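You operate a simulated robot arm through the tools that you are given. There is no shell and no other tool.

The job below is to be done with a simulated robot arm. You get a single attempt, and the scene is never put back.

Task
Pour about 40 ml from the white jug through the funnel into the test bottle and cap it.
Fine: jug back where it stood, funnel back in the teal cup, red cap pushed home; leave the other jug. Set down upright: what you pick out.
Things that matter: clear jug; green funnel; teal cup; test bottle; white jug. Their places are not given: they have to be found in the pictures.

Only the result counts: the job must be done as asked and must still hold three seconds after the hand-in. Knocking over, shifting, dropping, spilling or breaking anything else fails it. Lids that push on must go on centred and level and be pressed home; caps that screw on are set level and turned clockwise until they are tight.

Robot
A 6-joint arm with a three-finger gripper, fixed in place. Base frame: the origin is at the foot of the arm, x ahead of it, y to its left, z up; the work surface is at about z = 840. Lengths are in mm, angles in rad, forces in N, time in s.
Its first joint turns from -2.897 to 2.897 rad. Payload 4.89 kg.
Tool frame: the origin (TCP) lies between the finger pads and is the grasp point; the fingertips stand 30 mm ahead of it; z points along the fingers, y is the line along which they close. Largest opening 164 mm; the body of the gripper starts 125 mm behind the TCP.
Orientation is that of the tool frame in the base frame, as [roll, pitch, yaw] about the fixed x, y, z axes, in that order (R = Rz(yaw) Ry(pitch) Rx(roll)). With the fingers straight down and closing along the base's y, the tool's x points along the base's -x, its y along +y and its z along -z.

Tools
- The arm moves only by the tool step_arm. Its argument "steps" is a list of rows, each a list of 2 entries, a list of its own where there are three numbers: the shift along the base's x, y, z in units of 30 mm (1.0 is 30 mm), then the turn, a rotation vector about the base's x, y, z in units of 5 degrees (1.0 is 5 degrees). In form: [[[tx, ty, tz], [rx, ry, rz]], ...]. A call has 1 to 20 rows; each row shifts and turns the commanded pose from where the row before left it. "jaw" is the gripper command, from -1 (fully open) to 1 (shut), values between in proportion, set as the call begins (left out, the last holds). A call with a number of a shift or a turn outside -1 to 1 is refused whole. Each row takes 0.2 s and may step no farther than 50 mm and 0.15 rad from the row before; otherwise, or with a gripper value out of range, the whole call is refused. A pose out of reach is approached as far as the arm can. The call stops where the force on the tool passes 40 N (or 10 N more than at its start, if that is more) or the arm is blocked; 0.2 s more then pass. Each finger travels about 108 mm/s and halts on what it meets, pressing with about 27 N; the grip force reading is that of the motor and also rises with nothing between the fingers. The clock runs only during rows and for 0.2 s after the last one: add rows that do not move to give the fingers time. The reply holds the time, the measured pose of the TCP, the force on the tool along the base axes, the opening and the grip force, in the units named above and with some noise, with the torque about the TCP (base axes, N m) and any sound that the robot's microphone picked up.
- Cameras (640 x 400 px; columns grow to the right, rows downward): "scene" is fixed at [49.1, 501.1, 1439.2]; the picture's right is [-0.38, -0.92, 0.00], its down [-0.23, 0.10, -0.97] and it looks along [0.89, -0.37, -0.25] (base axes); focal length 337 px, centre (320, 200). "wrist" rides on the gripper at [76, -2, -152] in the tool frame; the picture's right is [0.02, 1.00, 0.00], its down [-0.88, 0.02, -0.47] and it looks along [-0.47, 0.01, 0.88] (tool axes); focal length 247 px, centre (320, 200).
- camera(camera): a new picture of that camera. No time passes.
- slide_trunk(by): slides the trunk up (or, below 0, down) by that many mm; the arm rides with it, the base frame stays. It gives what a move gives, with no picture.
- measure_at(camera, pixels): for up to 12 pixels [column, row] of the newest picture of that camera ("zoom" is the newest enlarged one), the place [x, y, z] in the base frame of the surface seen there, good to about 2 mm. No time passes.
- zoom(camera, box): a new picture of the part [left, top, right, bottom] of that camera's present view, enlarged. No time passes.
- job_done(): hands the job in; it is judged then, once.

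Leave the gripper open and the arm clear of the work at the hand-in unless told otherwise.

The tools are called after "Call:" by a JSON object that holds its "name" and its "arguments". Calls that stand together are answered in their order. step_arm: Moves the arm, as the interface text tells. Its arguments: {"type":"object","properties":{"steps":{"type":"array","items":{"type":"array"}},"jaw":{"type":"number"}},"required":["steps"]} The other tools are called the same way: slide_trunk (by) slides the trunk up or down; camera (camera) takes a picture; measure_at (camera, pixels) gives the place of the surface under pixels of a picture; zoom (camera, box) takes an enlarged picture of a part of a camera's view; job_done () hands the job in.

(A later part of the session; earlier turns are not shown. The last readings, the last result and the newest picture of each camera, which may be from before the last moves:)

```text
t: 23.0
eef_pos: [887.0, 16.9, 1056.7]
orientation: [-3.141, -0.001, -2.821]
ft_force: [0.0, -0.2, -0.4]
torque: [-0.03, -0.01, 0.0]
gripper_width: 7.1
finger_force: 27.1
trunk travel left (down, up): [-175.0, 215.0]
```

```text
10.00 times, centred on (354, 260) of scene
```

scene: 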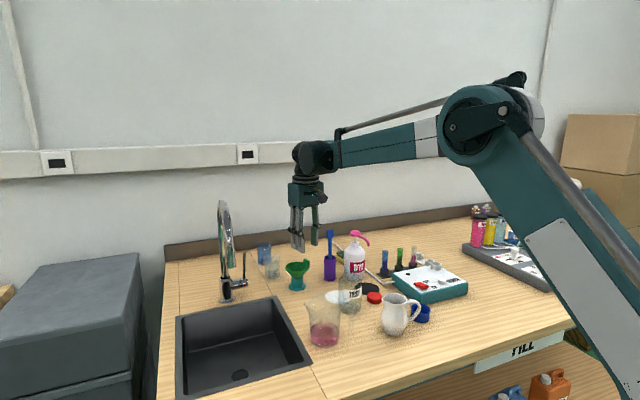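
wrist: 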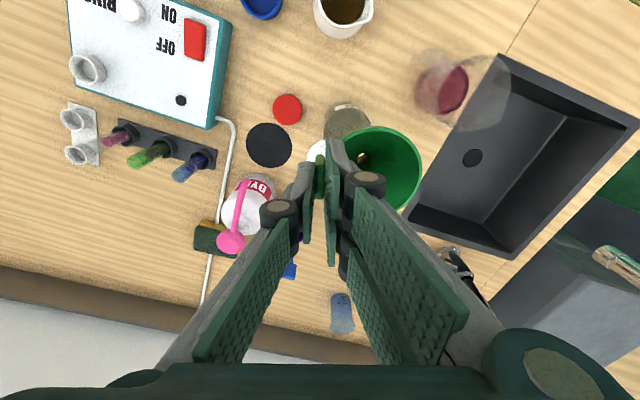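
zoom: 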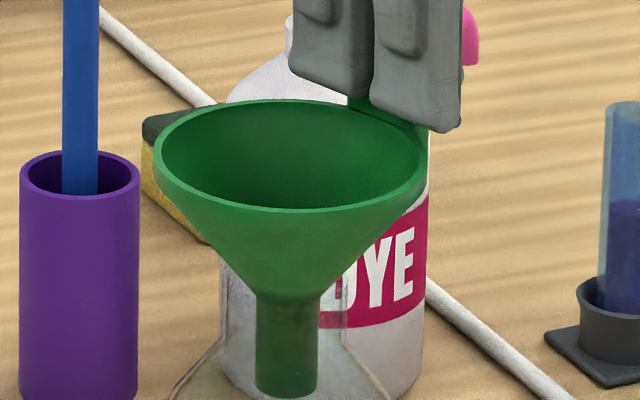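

Centred now (stem 287 vs neck 286). More 1.5–2 mm steps down until the force shows seating.

Call:
{"name": "step_arm", "arguments": {"steps": [[[0, 0, -0.06], [0, 0, 0]], [[0, 0, 0], [0, 0, 0]]]}}

Call:
{"name": "step_arm", "arguments": {"steps": [[[0, 0, -0.06], [0, 0, 0]], [[0, 0, 0], [0, 0, 0]]]}}

Call:
{"name": "zoom", "arguments": {"camera": "scene", "box": [322, 240, 386, 280]}}

```text
t: 23.6
eef_pos: [887.9, 16.9, 1053.3]
orientation: [-3.14, 0.001, -2.821]
ft_force: [0.0, 0.0, 0.4]
torque: [0.01, -0.01, -0.01]
gripper_width: 6.7
finger_force: 26.2
trunk travel left (down, up): [-175.0, 215.0]
```

```text
t: 24.2
eef_pos: [887.1, 17.5, 1053.0]
orientation: [3.141, 0.0, -2.822]
ft_force: [0.5, 0.5, 1.9]
torque: [0.02, 0.02, -0.02]
gripper_width: 6.9
finger_force: 27.3
trunk travel left (down, up): [-175.0, 215.0]
```

```text
10.00 times, centred on (354, 260) of scene
```

zoom: 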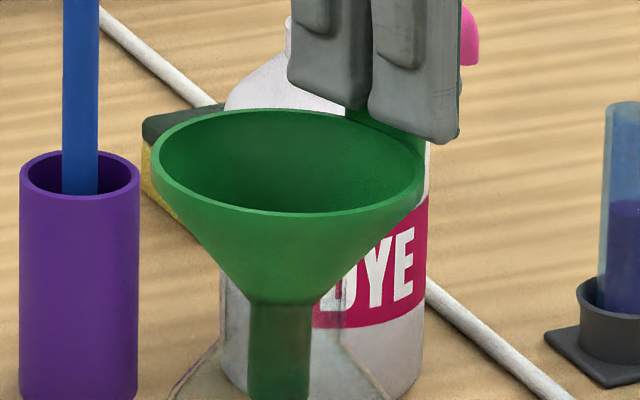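

Force along z rises to 1.9 N – likely touching. One more 1 mm step to confirm.

Call:
{"name": "step_arm", "arguments": {"steps": [[[0, 0, -0.04], [0, 0, 0]], [[0, 0, 0], [0, 0, 0]]]}}

```text
t: 24.8
eef_pos: [888.1, 16.8, 1051.8]
orientation: [-3.142, 0.0, -2.821]
ft_force: [0.2, -1.5, 2.4]
torque: [0.05, -0.03, -0.05]
gripper_width: 7.1
finger_force: 27.1
trunk travel left (down, up): [-175.0, 215.0]
```

The funnel is seated (about 2.4 N). I open the jaw to 50 mm and then rise straight up 100 mm.

Call:
{"name": "step_arm", "arguments": {"steps": [[[0, 0, 0], [0, 0, 0]], [[0, 0, 0], [0, 0, 0]], [[0, 0, 0], [0, 0, 0]]], "jaw": 0.39}}

Call:
{"name": "step_arm", "arguments": {"steps": [[[0, 0, 0.3], [0, 0, 0]], [[0, 0, 0.8], [0, 0, 0]], [[0, 0, 0.9], [0, 0, 0]], [[0, 0, 0.9], [0, 0, 0]], [[0, 0, 0.9], [0, 0, 0]], [[0, 0, 0], [0, 0, 0]]]}}

Call:
{"name": "zoom", "arguments": {"camera": "scene", "box": [302, 240, 414, 310]}}

Call:
{"name": "measure_at", "arguments": {"camera": "zoom", "pixels": [[190, 110], [250, 118], [300, 122], [380, 105], [330, 70], [225, 75], [410, 90], [395, 72]]}}

```text
t: 25.6
eef_pos: [888.8, 17.1, 1051.5]
orientation: [-3.141, 0.001, -2.821]
ft_force: [-0.5, -0.1, -0.6]
torque: [-0.03, -0.01, 0.0]
gripper_width: 50.3
finger_force: 0.1
trunk travel left (down, up): [-175.0, 215.0]
```

```text
t: 27.0
eef_pos: [888.4, 15.3, 1163.6]
orientation: [-3.141, -0.002, -2.821]
ft_force: [0.3, 1.0, 0.1]
torque: [0.02, -0.03, 0.02]
gripper_width: 50.4
finger_force: 0.0
trunk travel left (down, up): [-175.0, 215.0]
```

```text
5.71 times, centred on (358, 275) of scene
```

zoom: 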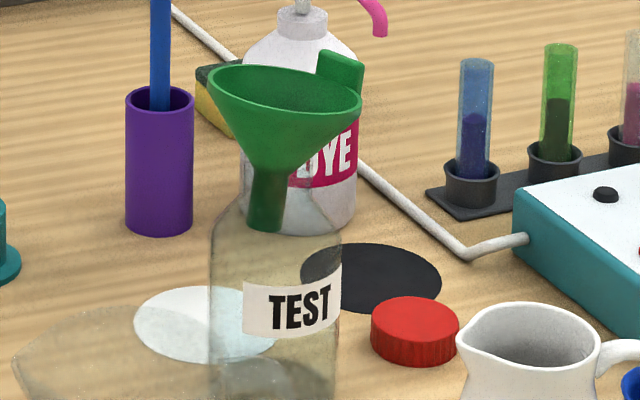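

```text
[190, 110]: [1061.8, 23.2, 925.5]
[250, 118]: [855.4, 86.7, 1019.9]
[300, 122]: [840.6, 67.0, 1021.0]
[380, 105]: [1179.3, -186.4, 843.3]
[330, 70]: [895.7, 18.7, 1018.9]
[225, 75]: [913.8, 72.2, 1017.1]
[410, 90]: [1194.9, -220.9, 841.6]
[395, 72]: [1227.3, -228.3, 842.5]
```

The funnel appears slightly tilted. I zoom in to measure the rim height around it.

Call:
{"name": "zoom", "arguments": {"camera": "scene", "box": [330, 248, 378, 278]}}

Call:
{"name": "measure_at", "arguments": {"camera": "zoom", "pixels": [[125, 60], [160, 110], [250, 150], [340, 165], [430, 150], [462, 110], [380, 65], [300, 40], [200, 25], [270, 330], [420, 40], [460, 60]]}}

Call:
{"name": "camera", "arguments": {"camera": "wrist"}}

```text
13.33 times, centred on (354, 263) of scene
```

zoom: 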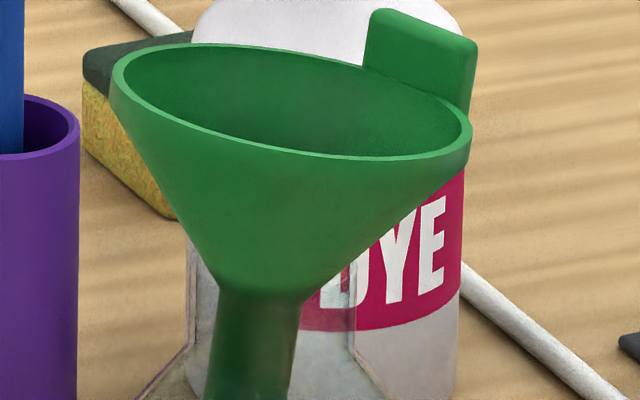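

```text
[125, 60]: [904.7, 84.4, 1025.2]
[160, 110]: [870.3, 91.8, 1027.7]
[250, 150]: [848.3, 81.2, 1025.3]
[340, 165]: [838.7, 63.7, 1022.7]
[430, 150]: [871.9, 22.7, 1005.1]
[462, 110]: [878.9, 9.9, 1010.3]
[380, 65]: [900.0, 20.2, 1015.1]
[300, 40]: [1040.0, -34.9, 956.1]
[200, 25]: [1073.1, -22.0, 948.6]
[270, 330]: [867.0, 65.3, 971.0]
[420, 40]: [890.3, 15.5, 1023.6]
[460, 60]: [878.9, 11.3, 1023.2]
```

```text
taken
```

wrist: 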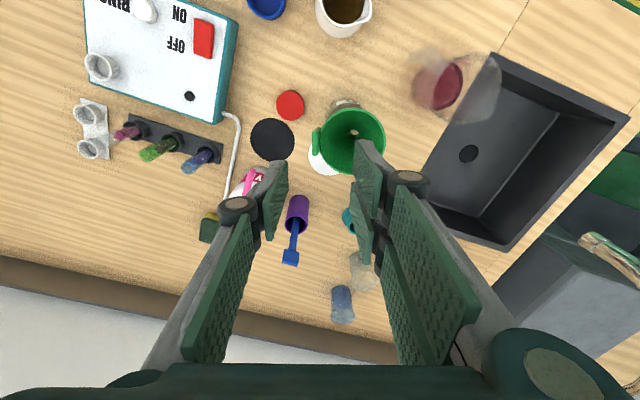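

The funnel leans about 12° toward its tab in the wide neck but sits held; its mouth centre is about (875,51), rim z 1010–1027. It is usable. Next the jug: I open to 120 mm, move over it and turn the gripper so the fingers close across the spout–handle line (total turn about -118°), high up first.

Call:
{"name": "step_arm", "arguments": {"steps": [[[-0.435, -0.06, 0], [0, 0, -0.9867]], [[-0.435, -0.06, 0], [0, 0, -0.9867]], [[-0.435, -0.06, 0], [0, 0, -0.9867]], [[-0.435, -0.06, 0], [0, 0, -0.9867]], [[-0.435, -0.06, 0], [0, 0, -0.9867]], [[-0.435, -0.06, 0], [0, 0, -0.9867]], [[-0.435, -0.06, 0], [0, 0, -0.9867]], [[-0.435, -0.06, 0], [0, 0, -0.9867]], [[-0.435, -0.06, 0], [0, 0, -0.9867]], [[-0.435, -0.06, 0], [0, 0, -0.9867]], [[-0.435, -0.06, 0], [0, 0, -0.9867]], [[-0.435, -0.06, 0], [0, 0, -0.9867]], [[0, 0, 0], [0, 0, 0]]], "jaw": -0.463}}

Call:
{"name": "step_arm", "arguments": {"steps": [[[0, 0, 0], [0, 0, -0.9867]], [[0, 0, 0], [0, 0, -0.9867]], [[0, 0, 0], [0, 0, -0.9867]], [[0, 0, 0], [0, 0, -0.9867]], [[0, 0, 0], [0, 0, -0.9867]], [[0, 0, 0], [0, 0, -0.9867]], [[0, 0, 0], [0, 0, -0.9867]], [[0, 0, 0], [0, 0, -0.9867]], [[0, 0, 0], [0, 0, -0.9867]], [[0, 0, 0], [0, 0, -0.9867]], [[0, 0, 0], [0, 0, -0.9867]], [[0, 0, 0], [0, 0, -0.9867]], [[0, 0, 0], [0, 0, 0]]]}}

Call:
{"name": "camera", "arguments": {"camera": "wrist"}}

Call:
{"name": "camera", "arguments": {"camera": "scene"}}

```text
t: 29.8
eef_pos: [730.5, -5.5, 1166.0]
orientation: [-3.141, -0.002, 2.429]
ft_force: [0.4, 0.4, -0.7]
torque: [-0.01, -0.01, -0.03]
gripper_width: 120.1
finger_force: 0.1
trunk travel left (down, up): [-175.0, 215.0]
```

```text
t: 32.6
eef_pos: [732.2, -7.0, 1166.2]
orientation: [3.141, 0.001, 1.397]
ft_force: [-0.2, -1.0, -0.4]
torque: [0.01, 0.03, -0.01]
gripper_width: 120.1
finger_force: 0.0
trunk travel left (down, up): [-175.0, 215.0]
```

```text
taken
```

wrist: 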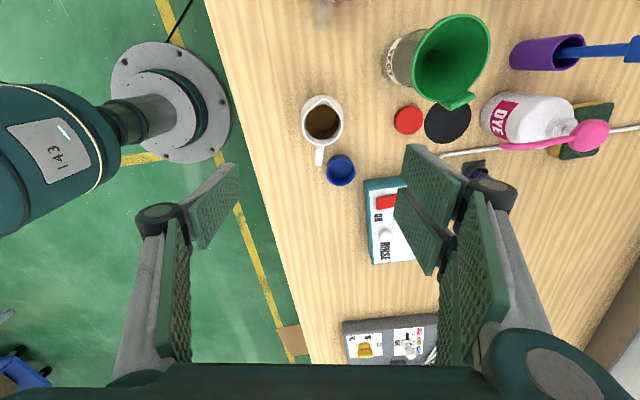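

```text
taken
```

scene: 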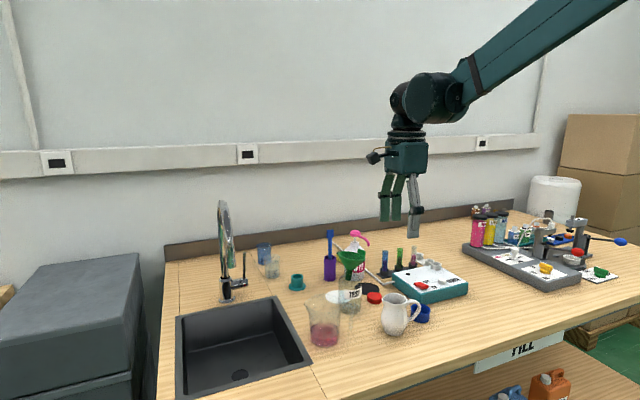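

The jug now appears with the handle below and spout above in the wrist view at (321,125). I zoom to get its direction and centre precisely.

Call:
{"name": "zoom", "arguments": {"camera": "wrist", "box": [272, 85, 368, 175]}}

Call:
{"name": "measure_at", "arguments": {"camera": "zoom", "pixels": [[317, 85], [340, 90], [380, 120], [400, 180], [390, 230], [345, 260], [290, 262], [250, 235], [233, 180], [250, 130], [300, 320], [300, 360]]}}

```text
4.44 times, centred on (320, 130) of wrist
```

zoom: 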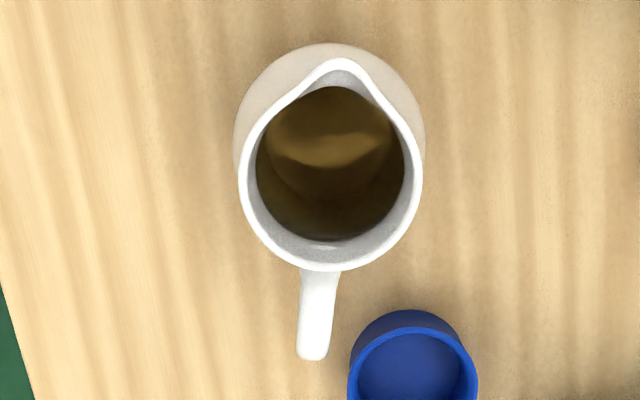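

```text
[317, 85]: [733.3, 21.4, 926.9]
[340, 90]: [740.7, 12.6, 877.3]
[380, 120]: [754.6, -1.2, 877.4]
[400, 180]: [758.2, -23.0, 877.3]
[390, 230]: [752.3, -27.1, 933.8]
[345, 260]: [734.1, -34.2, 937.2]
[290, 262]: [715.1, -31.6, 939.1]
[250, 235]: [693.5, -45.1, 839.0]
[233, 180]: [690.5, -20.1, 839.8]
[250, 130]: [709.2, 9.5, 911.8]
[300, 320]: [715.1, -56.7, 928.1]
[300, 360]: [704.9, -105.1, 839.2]
```

The spout points to azimuth ≈75.5°, jug axis (732,-6.5). I turn another -4.5°, then descend in line, stopping at about z=915 to check.

Call:
{"name": "step_arm", "arguments": {"steps": [[[0, 0, -0.9], [0, 0, -0.9]], [[0, 0, -0.95], [0, 0, 0]], [[0, 0, -0.95], [0, 0, 0]], [[0, 0, -0.95], [0, 0, 0]], [[0, 0, -0.95], [0, 0, 0]], [[0, 0, -0.95], [0, 0, 0]], [[0, 0, -0.95], [0, 0, 0]], [[0, 0, -0.95], [0, 0, 0]], [[0, 0, -0.8], [0, 0, 0]], [[0, 0, 0], [0, 0, 0]]]}}

Call:
{"name": "camera", "arguments": {"camera": "wrist"}}

Call:
{"name": "zoom", "arguments": {"camera": "scene", "box": [330, 240, 458, 340]}}

```text
t: 34.8
eef_pos: [730.6, -4.9, 913.6]
orientation: [-3.142, 0.001, 1.319]
ft_force: [0.3, -0.1, -0.4]
torque: [-0.01, 0.05, -0.05]
gripper_width: 119.9
finger_force: 0.1
trunk travel left (down, up): [-175.0, 215.0]
```

```text
taken
```

wrist: 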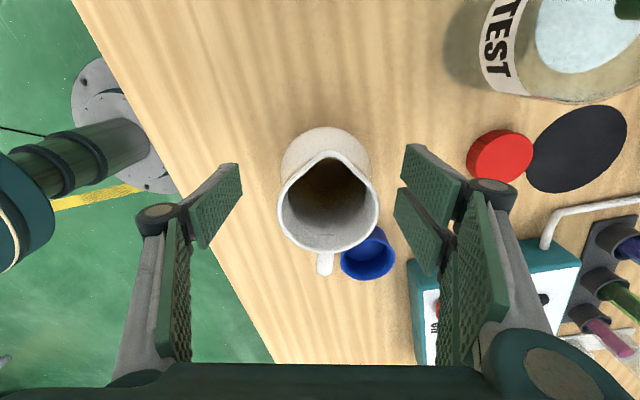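

```text
4.00 times, centred on (394, 290) of scene
```

zoom: 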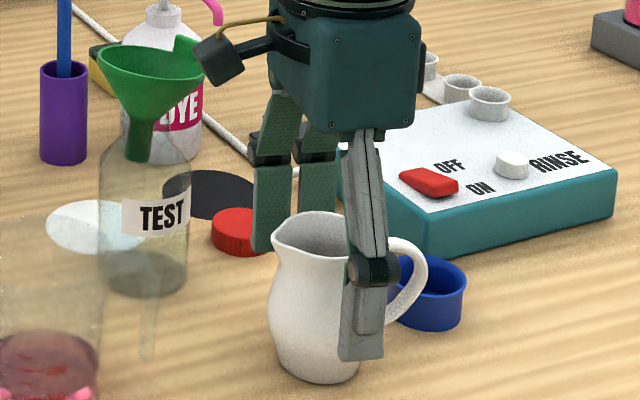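

Nearly centred; I check the jug's rim against the gripper once more with a zoom measurement.

Call:
{"name": "zoom", "arguments": {"camera": "wrist", "box": [260, 120, 400, 280]}}

Call:
{"name": "measure_at", "arguments": {"camera": "zoom", "pixels": [[203, 230], [210, 260], [240, 295], [280, 318], [320, 325], [370, 315], [410, 285], [430, 240], [428, 205], [205, 200], [325, 87], [335, 30]]}}

```text
2.50 times, centred on (330, 200) of wrist
```

zoom: 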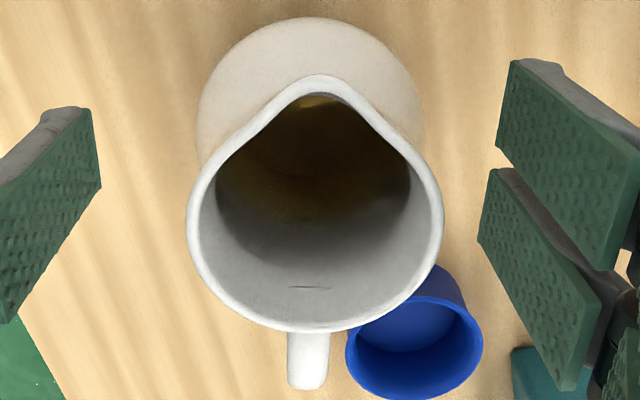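

```text
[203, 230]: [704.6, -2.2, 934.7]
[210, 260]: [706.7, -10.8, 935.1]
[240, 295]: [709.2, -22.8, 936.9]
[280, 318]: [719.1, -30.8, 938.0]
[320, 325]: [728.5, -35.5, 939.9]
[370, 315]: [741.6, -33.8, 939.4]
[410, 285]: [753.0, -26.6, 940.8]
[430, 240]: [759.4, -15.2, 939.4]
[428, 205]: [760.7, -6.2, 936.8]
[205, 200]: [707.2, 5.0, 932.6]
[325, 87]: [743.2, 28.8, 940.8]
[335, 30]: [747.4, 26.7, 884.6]
```

The rim centre lies 2–4 mm toward the +x finger, so I shift (+2.4,-0.6) and descend to z≈880 (tips at 850).

Call:
{"name": "step_arm", "arguments": {"steps": [[[0.08, -0.02, -0.5], [0, 0, 0]], [[0, 0, -0.6], [0, 0, 0]], [[0, 0, 0], [0, 0, 0]]]}}

Call:
{"name": "camera", "arguments": {"camera": "wrist"}}

```text
t: 35.6
eef_pos: [733.1, -5.6, 883.5]
orientation: [3.141, 0.0, 1.319]
ft_force: [-0.1, 0.4, 0.8]
torque: [-0.03, 0.02, 0.01]
gripper_width: 120.0
finger_force: 0.0
trunk travel left (down, up): [-175.0, 215.0]
```

```text
taken
```

wrist: 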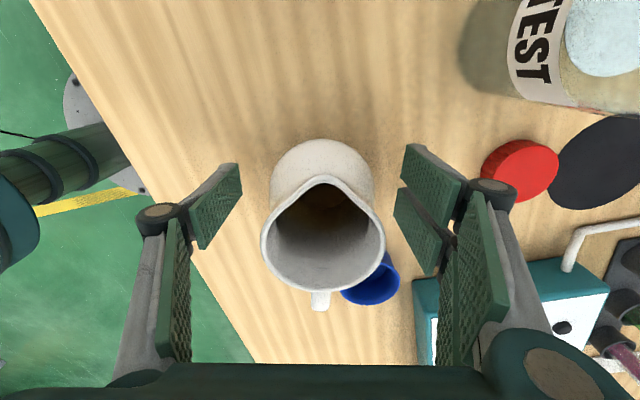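

Rim centre is now at column 322, centred. Close on the belly.

Call:
{"name": "step_arm", "arguments": {"steps": [[[0, 0, 0], [0, 0, 0]], [[0, 0, 0], [0, 0, 0]], [[0, 0, 0], [0, 0, 0]], [[0, 0, 0], [0, 0, 0]]], "jaw": 1}}

Call:
{"name": "zoom", "arguments": {"camera": "scene", "box": [330, 240, 458, 340]}}

```text
t: 36.6
eef_pos: [733.1, -3.5, 883.0]
orientation: [3.141, -0.002, 1.318]
ft_force: [0.5, -0.6, 0.4]
torque: [0.05, 0.08, 0.03]
gripper_width: 73.2
finger_force: 27.2
trunk travel left (down, up): [-175.0, 215.0]
```

```text
4.00 times, centred on (394, 290) of scene
```

zoom: 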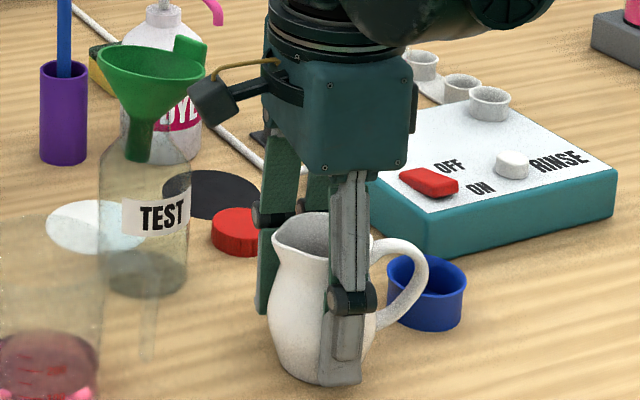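

Gripped at 73.2 mm with 27 N. I lift gently 30 mm and read the weight.

Call:
{"name": "step_arm", "arguments": {"steps": [[[0, 0, 0.2], [0, 0, 0]], [[0, 0, 0.3], [0, 0, 0]], [[0, 0, 0.5], [0, 0, 0]], [[0, 0, 0], [0, 0, 0]], [[0, 0, 0], [0, 0, 0]]]}}

Call:
{"name": "step_arm", "arguments": {"steps": [[[0, 0, 0], [0, 0, 0]]]}}

Call:
{"name": "zoom", "arguments": {"camera": "scene", "box": [330, 240, 458, 340]}}

```text
t: 37.8
eef_pos: [732.9, -4.6, 913.8]
orientation: [-3.14, 0.0, 1.318]
ft_force: [-0.3, 0.0, -2.9]
torque: [0.02, -0.07, -0.01]
gripper_width: 73.2
finger_force: 27.6
trunk travel left (down, up): [-175.0, 215.0]
```

```text
t: 38.2
eef_pos: [732.5, -3.7, 913.4]
orientation: [3.141, 0.001, 1.32]
ft_force: [-0.6, 0.2, -4.0]
torque: [0.02, -0.02, 0.0]
gripper_width: 73.0
finger_force: 26.8
trunk travel left (down, up): [-175.0, 215.0]
```

```text
4.00 times, centred on (394, 290) of scene
```

zoom: 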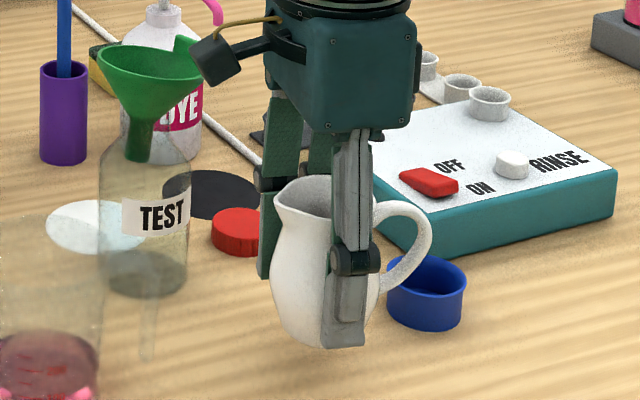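

The jug weighs about 3.5 N and holds firmly. I raise it to about z=1130, well above the funnel (1027).

Call:
{"name": "step_arm", "arguments": {"steps": [[[0, 0, 0.7], [0, 0, 0]], [[0, 0, 0.9], [0, 0, 0]], [[0, 0, 0.95], [0, 0, 0]], [[0, 0, 0.95], [0, 0, 0]], [[0, 0, 0.95], [0, 0, 0]], [[0, 0, 0.95], [0, 0, 0]], [[0, 0, 0.9], [0, 0, 0]], [[0, 0, 0.9], [0, 0, 0]], [[0, 0, 0], [0, 0, 0]], [[0, 0, 0], [0, 0, 0]]]}}

Call:
{"name": "step_arm", "arguments": {"steps": [[[0.4, 0.083, 0], [0, 0, 0.95]], [[0.4, 0.083, 0], [0, 0, 0.95]], [[0.4, 0.083, 0], [0, 0, 0.95]], [[0.4, 0.083, 0], [0, 0, 0.95]], [[0.4, 0.083, 0], [0, 0, 0.95]], [[0.4, 0.083, 0], [0, 0, 0.95]], [[0.4, 0.083, 0], [0, 0, 0.95]], [[0.4, 0.083, 0], [0, 0, 0.95]], [[0.4, 0.083, 0], [0, 0, 0.95]], [[0.4, 0.083, 0], [0, 0, 0.95]], [[0.4, 0.083, 0], [0, 0, 0.95]], [[0, 0, 0], [0, 0, 0]]]}}

Call:
{"name": "camera", "arguments": {"camera": "scene"}}

```text
t: 40.4
eef_pos: [734.0, -7.7, 1127.8]
orientation: [3.141, -0.002, 1.319]
ft_force: [-0.8, 0.5, -3.8]
torque: [0.02, -0.08, -0.04]
gripper_width: 72.9
finger_force: 27.4
trunk travel left (down, up): [-175.0, 215.0]
```

```text
t: 43.0
eef_pos: [863.6, 22.7, 1127.2]
orientation: [3.141, 0.001, 2.232]
ft_force: [0.6, -0.8, -3.0]
torque: [0.01, 0.05, 0.01]
gripper_width: 73.0
finger_force: 26.9
trunk travel left (down, up): [-175.0, 215.0]
```

```text
taken
```

scene: 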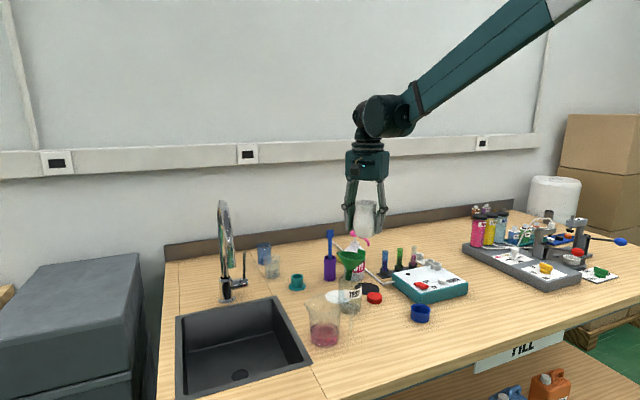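

Going well, jug upright. I finish the turn so the spout faces -x and get to about (1000,51).

Call:
{"name": "step_arm", "arguments": {"steps": [[[0.4133, 0.086, 0], [0, 0, 0.95]], [[0.4133, 0.086, 0], [0, 0, 0.95]], [[0.4133, 0.086, 0], [0, 0, 0.95]], [[0.4133, 0.086, 0], [0, 0, 0.95]], [[0.4133, 0.086, 0], [0, 0, 0.95]], [[0.4133, 0.086, 0], [0, 0, 0.95]], [[0.4133, 0.086, 0], [0, 0, 0.95]], [[0.4133, 0.086, 0], [0, 0, 0.95]], [[0.4133, 0.086, 0], [0, 0, 0.95]], [[0.4133, 0.086, 0], [0, 0, 0.95]], [[0.4133, 0.086, 0], [0, 0, 0.95]], [[0, 0, 0], [0, 0, 0]]]}}

Call:
{"name": "camera", "arguments": {"camera": "wrist"}}

Call:
{"name": "zoom", "arguments": {"camera": "scene", "box": [290, 170, 418, 310]}}

```text
t: 45.6
eef_pos: [1000.9, 50.5, 1127.1]
orientation: [3.142, -0.001, -3.138]
ft_force: [-0.6, 0.1, -3.9]
torque: [0.03, 0.04, -0.01]
gripper_width: 73.0
finger_force: 27.5
trunk travel left (down, up): [-175.0, 215.0]
```

```text
taken
```

wrist: 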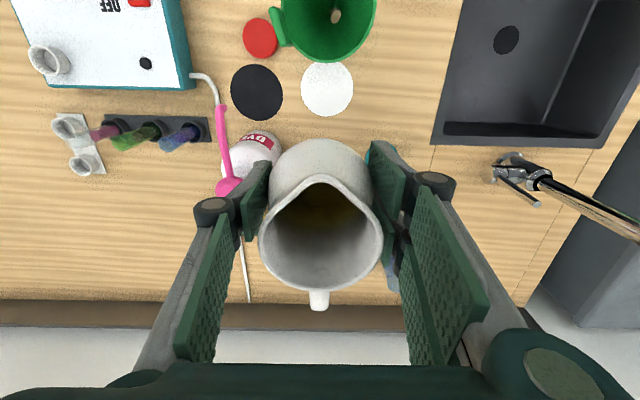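

```text
2.86 times, centred on (354, 240) of scene
```

zoom: 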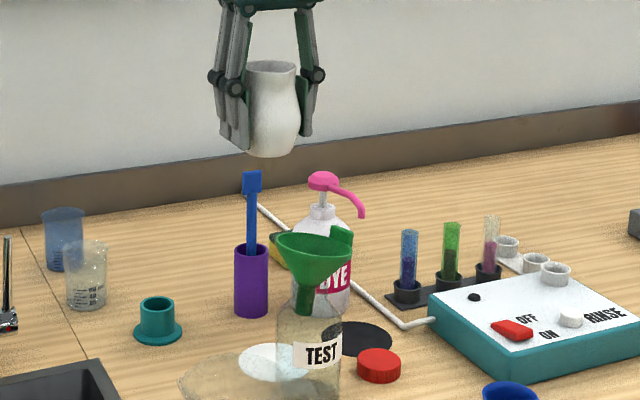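

All upright, spout toward -x. Now I tilt to 40° (not enough to pour) while moving in so the spout comes over the funnel mouth at about (888,51,1075).

Call:
{"name": "step_arm", "arguments": {"steps": [[[-0.202, 0.01, -0.292], [0, -1, 0]], [[-0.202, 0.01, -0.292], [0, -1, 0]], [[-0.202, 0, -0.292], [0, -1, 0]], [[-0.202, 0, -0.292], [0, -1, 0]], [[-0.202, 0, -0.292], [0, -1, 0]], [[-0.202, 0, -0.292], [0, -1, 0]], [[-0.202, 0, -0.292], [0, -1, 0]], [[-0.202, 0, -0.292], [0, -1, 0]], [[0, 0, 0], [0, 0, 0]], [[0, 0, 0], [0, 0, 0]]]}}

Call:
{"name": "camera", "arguments": {"camera": "wrist"}}

Call:
{"name": "zoom", "arguments": {"camera": "scene", "box": [290, 200, 418, 310]}}

```text
t: 47.8
eef_pos: [950.9, 50.2, 1057.2]
orientation: [-3.14, 0.698, -3.138]
ft_force: [-0.4, 0.2, -2.7]
torque: [0.03, 0.03, -0.01]
gripper_width: 73.0
finger_force: 27.4
trunk travel left (down, up): [-175.0, 215.0]
```

```text
taken
```

wrist: 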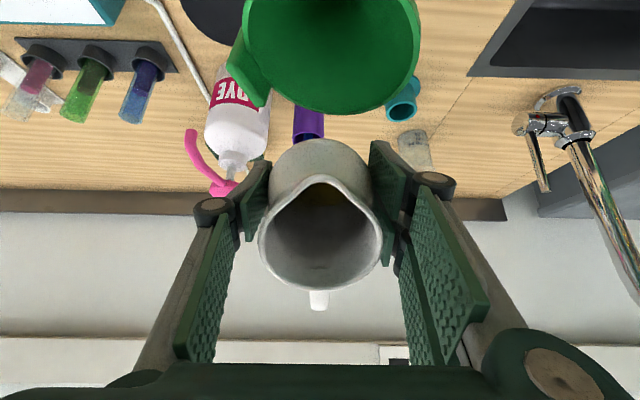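

```text
3.64 times, centred on (354, 255) of scene
```

zoom: 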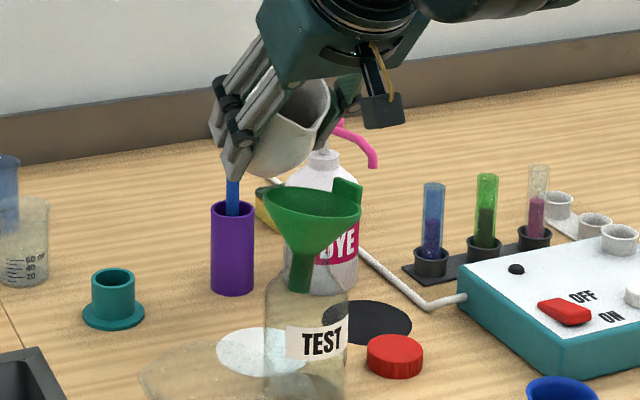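

I measure the spout tip and the funnel rim in the wrist picture to confirm the alignment.

Call:
{"name": "measure_at", "arguments": {"camera": "wrist", "pixels": [[323, 178], [323, 183], [300, 190], [345, 190], [330, 110], [410, 70], [250, 90], [400, 95], [290, 95], [260, 30]]}}

Call:
{"name": "zoom", "arguments": {"camera": "wrist", "box": [230, 0, 420, 300]}}

```text
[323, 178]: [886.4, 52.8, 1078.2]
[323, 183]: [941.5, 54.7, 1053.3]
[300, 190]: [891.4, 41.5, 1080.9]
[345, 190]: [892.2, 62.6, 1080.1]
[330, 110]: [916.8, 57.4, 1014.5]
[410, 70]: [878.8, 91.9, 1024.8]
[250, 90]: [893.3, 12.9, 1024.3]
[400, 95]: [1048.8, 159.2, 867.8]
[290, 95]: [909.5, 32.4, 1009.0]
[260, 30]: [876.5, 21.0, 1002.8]
```

```text
1.33 times, centred on (325, 150) of wrist
```

zoom: 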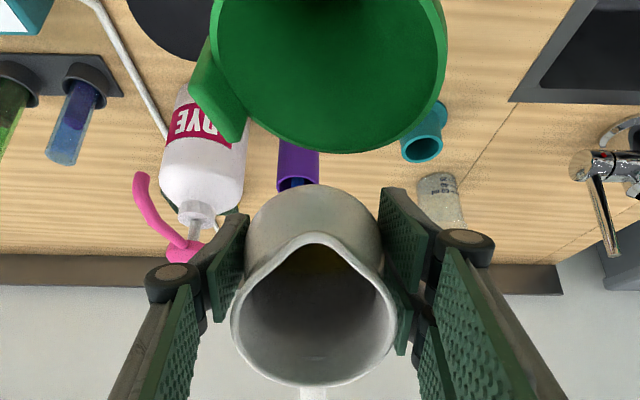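

The spout tip is at (886,53,1078), directly over the funnel mouth (centre ≈(877,52), rim ≈1014–1027). I tilt to 55°, keeping the spout in place and lowering it to about z=1055.

Call:
{"name": "step_arm", "arguments": {"steps": [[[0.03, 0, -0.063], [0, -1, 0]], [[0.03, 0, -0.063], [0, -1, 0]], [[0.03, 0, -0.063], [0, -1, 0]], [[0, 0, 0], [0, 0, 0]]]}}

Call:
{"name": "camera", "arguments": {"camera": "wrist"}}

Call:
{"name": "zoom", "arguments": {"camera": "scene", "box": [310, 230, 406, 320]}}

```text
t: 48.8
eef_pos: [953.7, 50.1, 1051.4]
orientation: [-3.14, 0.96, -3.139]
ft_force: [-0.2, -0.1, -3.5]
torque: [-0.01, 0.01, -0.01]
gripper_width: 72.9
finger_force: 26.6
trunk travel left (down, up): [-175.0, 215.0]
```

```text
taken
```

wrist: 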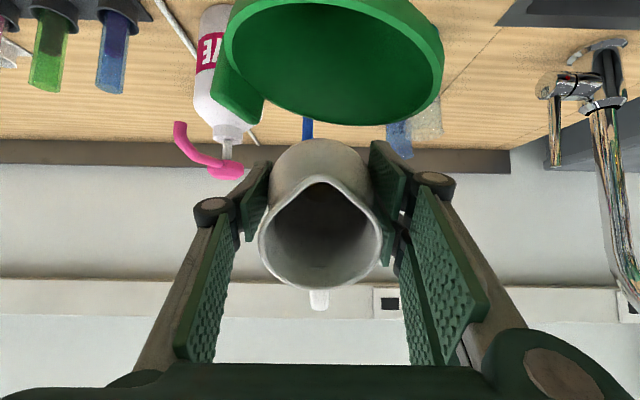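

```text
4.44 times, centred on (358, 275) of scene
```

zoom: 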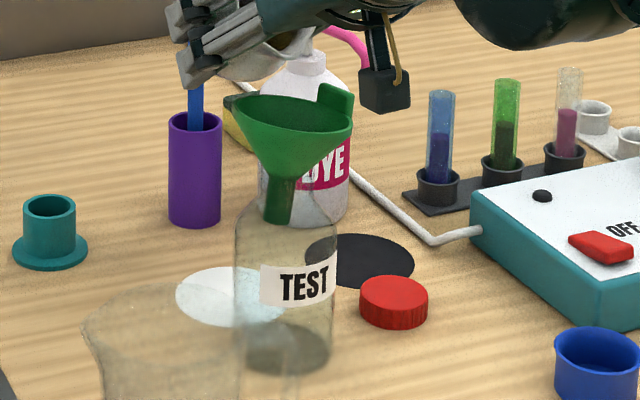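

No flow yet. I zoom into the jug mouth to see where the liquid surface is.

Call:
{"name": "zoom", "arguments": {"camera": "wrist", "box": [250, 130, 394, 300]}}

Call:
{"name": "measure_at", "arguments": {"camera": "wrist", "pixels": [[321, 178], [321, 190], [321, 200], [321, 210], [321, 220], [321, 240], [330, 122]]}}

```text
2.35 times, centred on (322, 215) of wrist
```

zoom: 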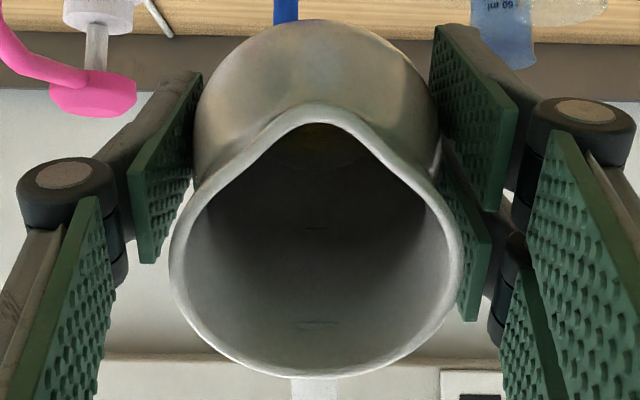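

```text
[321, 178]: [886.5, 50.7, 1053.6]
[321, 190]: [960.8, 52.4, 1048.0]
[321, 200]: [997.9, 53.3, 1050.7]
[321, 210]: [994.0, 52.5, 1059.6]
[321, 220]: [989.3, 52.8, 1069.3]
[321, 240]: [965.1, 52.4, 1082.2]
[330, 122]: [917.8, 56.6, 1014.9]
```

The liquid surface (z≈1048) is about 5 mm below the lip (1053.6). I go on in small steps: +2°.

Call:
{"name": "step_arm", "arguments": {"steps": [[[0, 0, 0.039], [0, -0.2, 0]], [[0, 0, 0.039], [0, -0.2, 0]], [[0, 0, 0], [0, 0, 0]]]}}

Call:
{"name": "camera", "arguments": {"camera": "wrist"}}

Call:
{"name": "measure_at", "arguments": {"camera": "wrist", "pixels": [[321, 178], [321, 186], [321, 190], [321, 194], [321, 198], [321, 202]]}}

Call:
{"name": "zoom", "arguments": {"camera": "scene", "box": [326, 240, 390, 320]}}

```text
t: 49.6
eef_pos: [955.6, 50.3, 1053.7]
orientation: [-3.141, 0.994, -3.138]
ft_force: [0.4, -0.9, -3.0]
torque: [0.0, 0.02, 0.0]
gripper_width: 73.0
finger_force: 26.4
trunk travel left (down, up): [-175.0, 215.0]
```

```text
taken
```

wrist: 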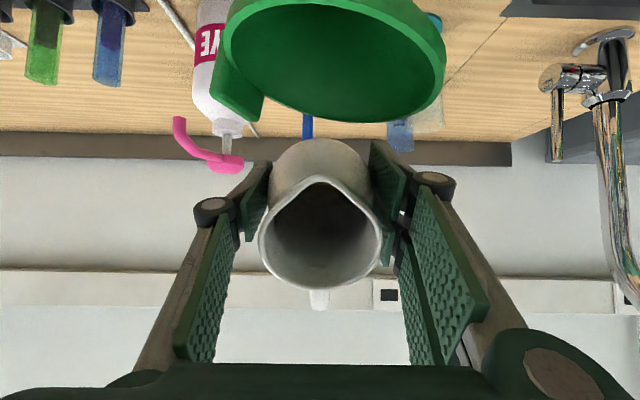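

```text
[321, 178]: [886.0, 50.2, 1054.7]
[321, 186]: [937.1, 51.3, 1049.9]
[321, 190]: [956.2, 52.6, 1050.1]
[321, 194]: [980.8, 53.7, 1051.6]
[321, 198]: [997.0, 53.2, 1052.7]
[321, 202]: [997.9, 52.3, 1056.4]
```

```text
5.00 times, centred on (358, 280) of scene
```

zoom: 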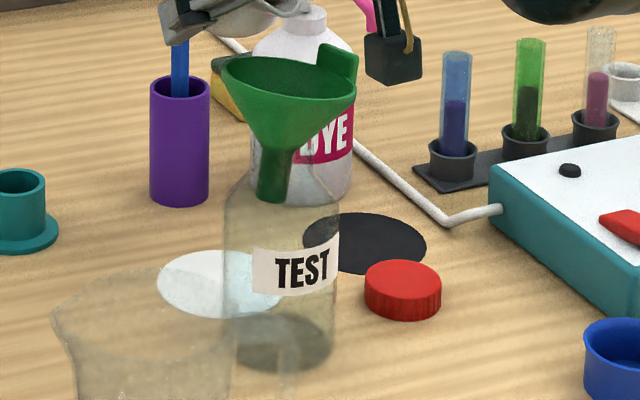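

Surface now ≈1050, lip ≈1054. Another +2°.

Call:
{"name": "step_arm", "arguments": {"steps": [[[0, 0, 0.039], [0, -0.2, 0]], [[0, 0, 0.039], [0, -0.2, 0]], [[0, 0, 0], [0, 0, 0]]]}}

Call:
{"name": "camera", "arguments": {"camera": "wrist"}}

Call:
{"name": "measure_at", "arguments": {"camera": "wrist", "pixels": [[321, 178], [321, 186], [321, 190], [321, 194], [321, 198], [321, 202]]}}

Call:
{"name": "zoom", "arguments": {"camera": "scene", "box": [326, 240, 390, 320]}}

```text
t: 50.4
eef_pos: [955.0, 50.5, 1057.6]
orientation: [-3.137, 1.031, -3.136]
ft_force: [0.3, -0.6, -3.0]
torque: [-0.03, 0.01, 0.0]
gripper_width: 73.0
finger_force: 26.8
trunk travel left (down, up): [-175.0, 215.0]
```

```text
taken
```

wrist: 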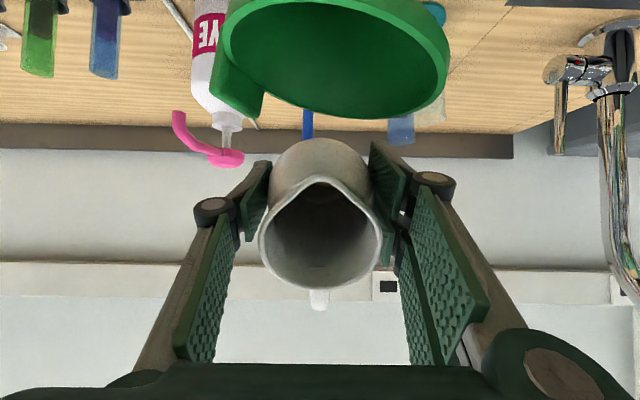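

```text
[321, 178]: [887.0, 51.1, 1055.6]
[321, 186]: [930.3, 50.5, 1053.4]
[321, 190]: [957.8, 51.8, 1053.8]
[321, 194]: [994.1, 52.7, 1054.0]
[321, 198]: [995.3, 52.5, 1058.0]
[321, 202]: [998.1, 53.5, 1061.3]
```

```text
5.00 times, centred on (358, 280) of scene
```

zoom: 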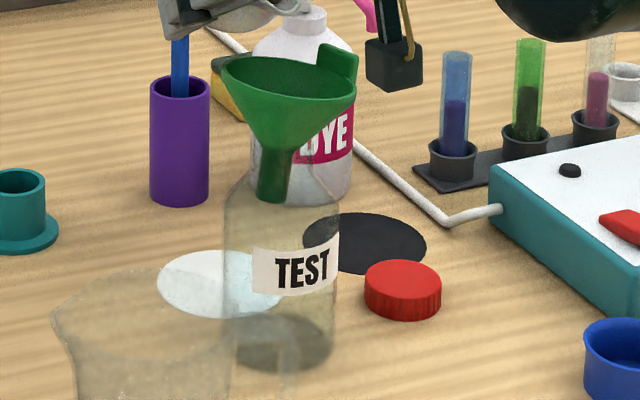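

The surface is now ~1.5 mm below the lip. +1° with a short hold.

Call:
{"name": "step_arm", "arguments": {"steps": [[[0, 0, 0.039], [0, -0.2, 0]], [[0, 0, 0], [0, 0, 0]]]}}

Call:
{"name": "camera", "arguments": {"camera": "wrist"}}

Call:
{"name": "measure_at", "arguments": {"camera": "wrist", "pixels": [[321, 178], [321, 186], [321, 190], [321, 194]]}}

Call:
{"name": "zoom", "arguments": {"camera": "scene", "box": [326, 240, 390, 320]}}

```text
t: 51.0
eef_pos: [955.0, 50.2, 1059.4]
orientation: [-3.141, 1.048, -3.137]
ft_force: [-0.2, 0.9, -3.3]
torque: [0.03, 0.02, 0.0]
gripper_width: 73.1
finger_force: 27.1
trunk travel left (down, up): [-175.0, 215.0]
```

```text
taken
```

wrist: 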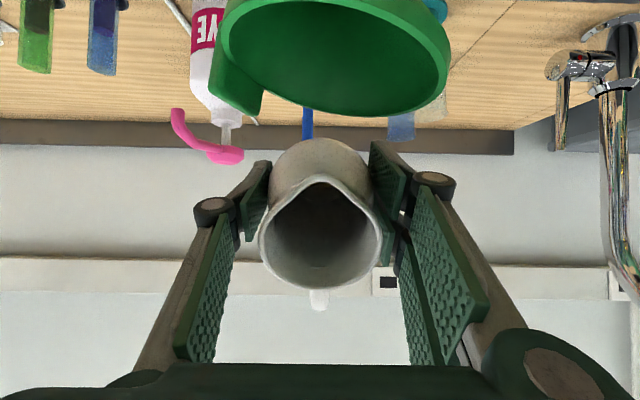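

```text
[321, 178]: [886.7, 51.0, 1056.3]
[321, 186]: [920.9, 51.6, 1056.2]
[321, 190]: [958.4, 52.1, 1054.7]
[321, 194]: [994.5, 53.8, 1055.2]
```

```text
5.00 times, centred on (358, 280) of scene
```

zoom: 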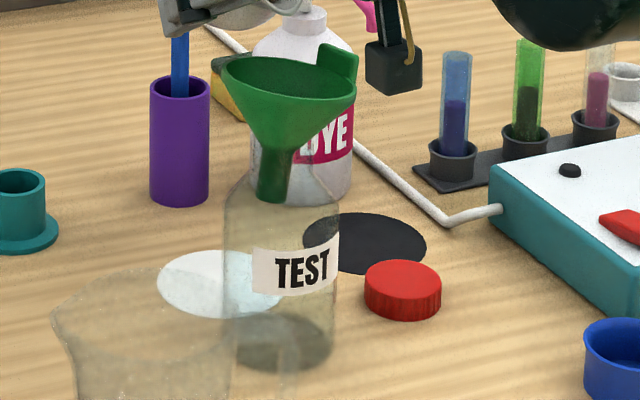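

Right at the edge. Another +1°.

Call:
{"name": "step_arm", "arguments": {"steps": [[[0, 0, 0.03], [0, -0.2, 0]], [[0, 0, 0], [0, 0, 0]]]}}

Call:
{"name": "zoom", "arguments": {"camera": "wrist", "box": [220, 0, 450, 200]}}

Call:
{"name": "zoom", "arguments": {"camera": "scene", "box": [326, 240, 390, 320]}}

```text
t: 51.6
eef_pos: [955.3, 49.5, 1058.9]
orientation: [-3.139, 1.064, -3.138]
ft_force: [0.3, -0.5, -3.8]
torque: [-0.02, 0.03, -0.02]
gripper_width: 73.0
finger_force: 27.0
trunk travel left (down, up): [-175.0, 215.0]
```

```text
2.00 times, centred on (335, 100) of wrist
```

zoom: 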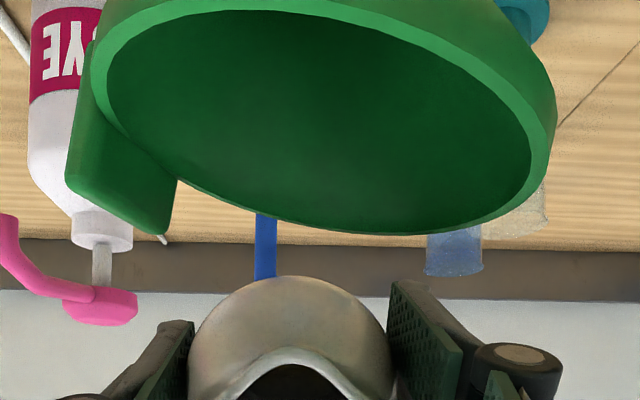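

```text
5.00 times, centred on (358, 280) of scene
```

zoom: 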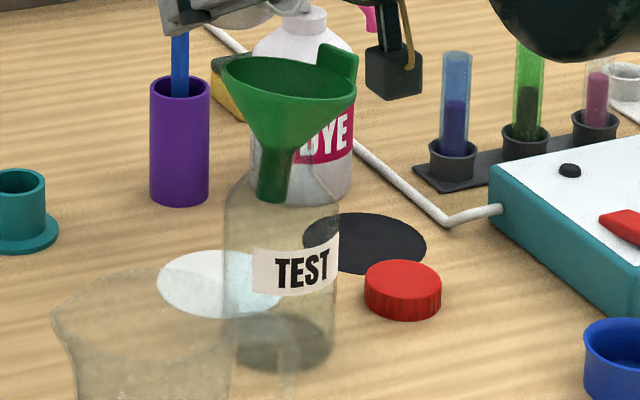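

No stream yet. +1° again and read the level against the lip.

Call:
{"name": "step_arm", "arguments": {"steps": [[[0, 0, 0.03], [0, -0.2, 0]], [[0, 0, 0], [0, 0, 0]]]}}

Call:
{"name": "zoom", "arguments": {"camera": "wrist", "box": [260, 120, 380, 220]}}

Call:
{"name": "measure_at", "arguments": {"camera": "zoom", "pixels": [[320, 225], [320, 232], [320, 238], [320, 245], [320, 255], [320, 265], [320, 275], [320, 290], [250, 265], [390, 265]]}}

Call:
{"name": "zoom", "arguments": {"camera": "scene", "box": [326, 240, 390, 320]}}

```text
t: 52.2
eef_pos: [955.8, 50.8, 1058.9]
orientation: [-3.141, 1.083, -3.14]
ft_force: [-0.8, -0.4, -3.9]
torque: [0.0, -0.01, -0.01]
gripper_width: 73.0
finger_force: 27.2
trunk travel left (down, up): [-175.0, 215.0]
```

```text
4.00 times, centred on (320, 170) of wrist
```

zoom: 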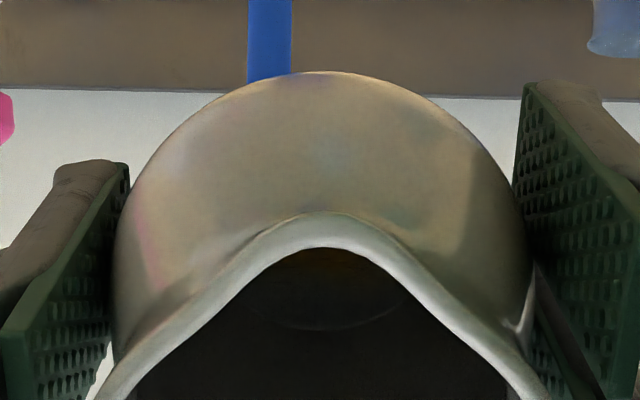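

```text
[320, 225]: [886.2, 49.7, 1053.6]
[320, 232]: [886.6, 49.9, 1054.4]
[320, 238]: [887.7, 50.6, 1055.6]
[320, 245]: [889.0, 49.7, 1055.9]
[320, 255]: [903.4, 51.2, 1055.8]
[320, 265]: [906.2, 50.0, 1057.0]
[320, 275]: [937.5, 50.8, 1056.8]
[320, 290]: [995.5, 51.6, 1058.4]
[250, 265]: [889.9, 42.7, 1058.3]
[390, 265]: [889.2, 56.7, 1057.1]
```

```text
5.00 times, centred on (358, 280) of scene
```

zoom: 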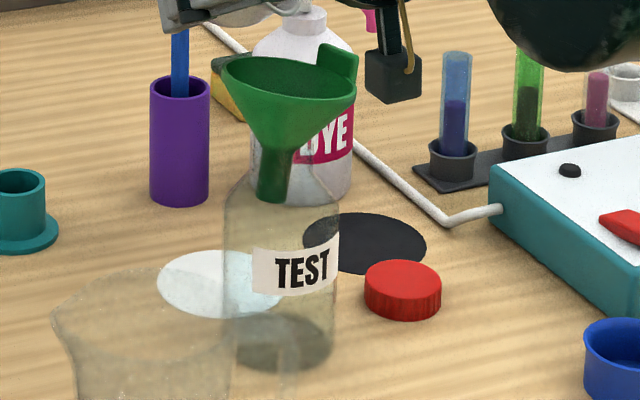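

The surface is level with the lip's inner edge (≈1056). +1° more and a slightly longer hold.

Call:
{"name": "step_arm", "arguments": {"steps": [[[0, 0, 0.03], [0, -0.2, 0]], [[0, 0, 0], [0, 0, 0]], [[0, 0, 0], [0, 0, 0]]]}}

Call:
{"name": "zoom", "arguments": {"camera": "wrist", "box": [240, 60, 400, 200]}}

Call:
{"name": "zoom", "arguments": {"camera": "scene", "box": [326, 240, 390, 320]}}

```text
t: 53.0
eef_pos: [956.7, 49.7, 1060.1]
orientation: [-3.138, 1.102, -3.137]
ft_force: [0.0, 0.2, -2.7]
torque: [0.01, 0.02, 0.05]
gripper_width: 73.2
finger_force: 27.1
trunk travel left (down, up): [-175.0, 215.0]
```

```text
2.86 times, centred on (320, 130) of wrist
```

zoom: 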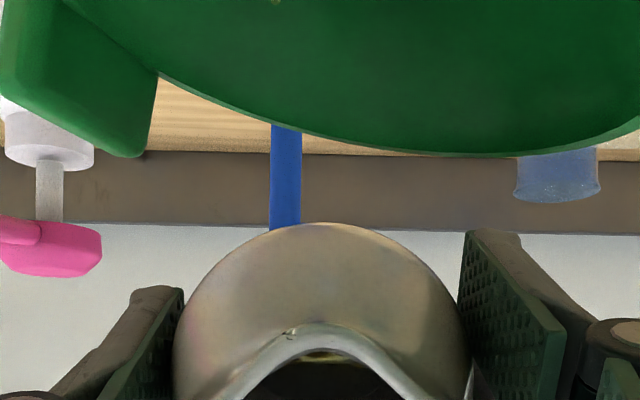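

```text
5.00 times, centred on (358, 280) of scene
```

zoom: 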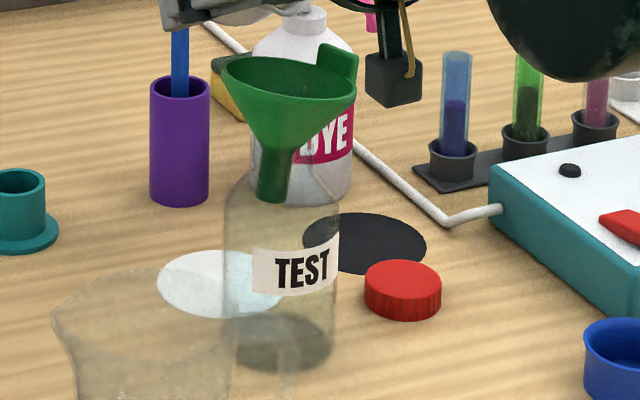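

A first drop shows at the lip (zoom (288,331)). I look at the whole wrist picture and hold a moment.

Call:
{"name": "step_arm", "arguments": {"steps": [[[0, 0, 0], [0, 0, 0]], [[0, 0, 0], [0, 0, 0]]]}}

Call:
{"name": "zoom", "arguments": {"camera": "wrist", "box": [200, 0, 460, 200]}}

Call:
{"name": "zoom", "arguments": {"camera": "scene", "box": [336, 240, 372, 320]}}

Call:
{"name": "measure_at", "arguments": {"camera": "zoom", "pixels": [[240, 340], [240, 355], [270, 350], [210, 350], [300, 340], [240, 330]]}}

```text
t: 53.6
eef_pos: [955.6, 50.5, 1061.1]
orientation: [-3.138, 1.1, -3.138]
ft_force: [-0.3, 0.3, -3.5]
torque: [0.07, 0.02, -0.01]
gripper_width: 73.0
finger_force: 26.7
trunk travel left (down, up): [-175.0, 215.0]
```

```text
2.00 times, centred on (330, 100) of wrist
```

zoom: 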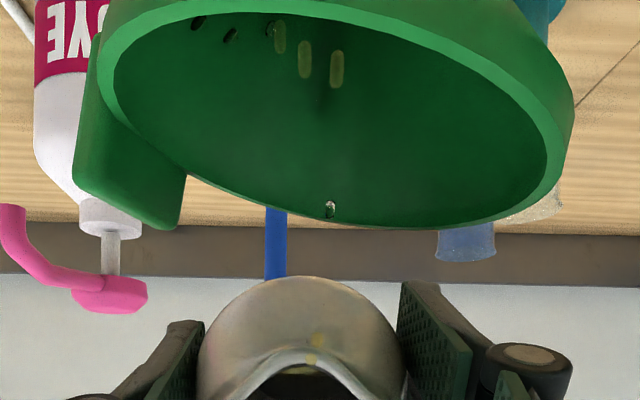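

```text
5.00 times, centred on (354, 280) of scene
```

zoom: 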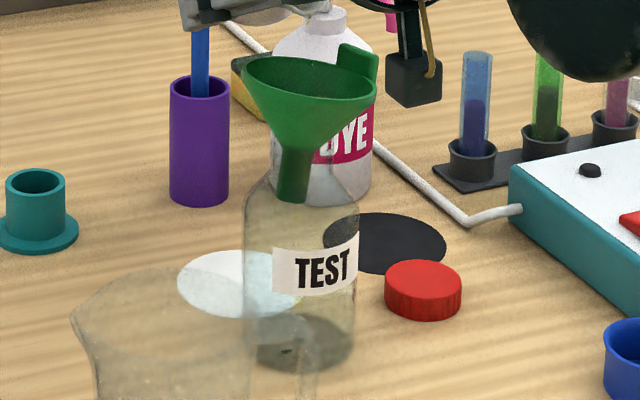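

```text
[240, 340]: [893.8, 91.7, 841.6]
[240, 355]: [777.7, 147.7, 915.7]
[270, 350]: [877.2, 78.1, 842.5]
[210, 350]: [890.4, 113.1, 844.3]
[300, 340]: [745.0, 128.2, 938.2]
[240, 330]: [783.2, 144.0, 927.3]
```

The liquid comes as droplets that fall inside the funnel; one dark drop is already in the bottle at (288,350). I continue +1° with short holds, watching that all land in the funnel.

Call:
{"name": "step_arm", "arguments": {"steps": [[[0, 0, 0.03], [0, -0.2, 0]], [[0, 0, 0], [0, 0, 0]], [[0, 0, 0], [0, 0, 0]]]}}

Call:
{"name": "camera", "arguments": {"camera": "wrist"}}

Call:
{"name": "zoom", "arguments": {"camera": "scene", "box": [320, 250, 384, 315]}}

```text
t: 54.4
eef_pos: [955.0, 49.8, 1062.6]
orientation: [-3.137, 1.119, -3.139]
ft_force: [0.2, 0.4, -4.0]
torque: [-0.03, -0.01, -0.02]
gripper_width: 73.0
finger_force: 26.9
trunk travel left (down, up): [-175.0, 215.0]
```

```text
taken
```

wrist: 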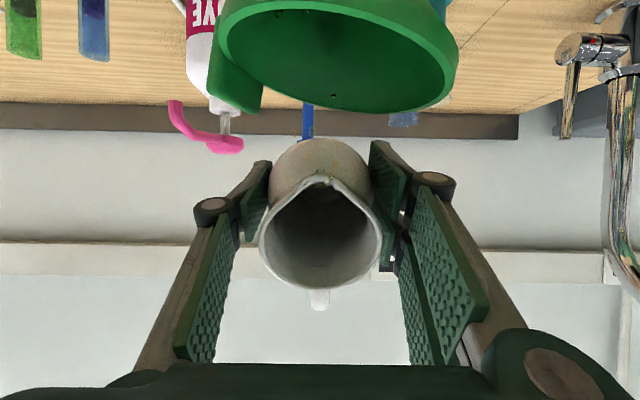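

```text
6.15 times, centred on (352, 282) of scene
```

zoom: 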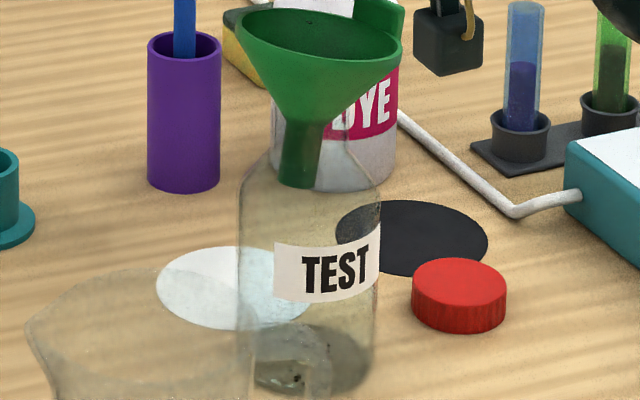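

A small puddle forms in the bottle; all inside. Continue +2° in two half-steps with holds.

Call:
{"name": "step_arm", "arguments": {"steps": [[[0, 0, 0.03], [0, -0.2, 0]], [[0, 0, 0], [0, 0, 0]], [[0, 0, 0.03], [0, -0.2, 0]], [[0, 0, 0], [0, 0, 0]], [[0, 0, 0], [0, 0, 0]]]}}

Call:
{"name": "camera", "arguments": {"camera": "wrist"}}

Call:
{"name": "zoom", "arguments": {"camera": "scene", "box": [320, 250, 384, 315]}}

```text
t: 55.6
eef_pos: [955.9, 49.5, 1063.0]
orientation: [-3.137, 1.151, -3.138]
ft_force: [-0.7, 0.0, -3.6]
torque: [0.02, 0.03, -0.02]
gripper_width: 73.0
finger_force: 27.2
trunk travel left (down, up): [-175.0, 215.0]
```

```text
taken
```

wrist: 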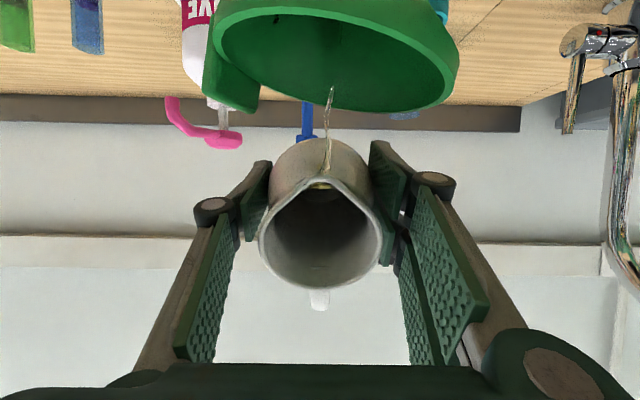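

```text
6.15 times, centred on (352, 282) of scene
```

zoom: 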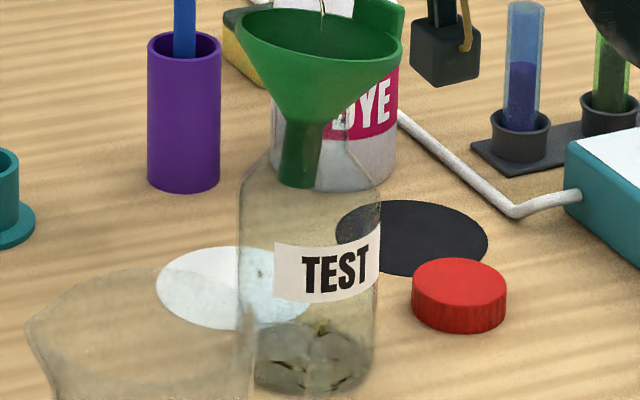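

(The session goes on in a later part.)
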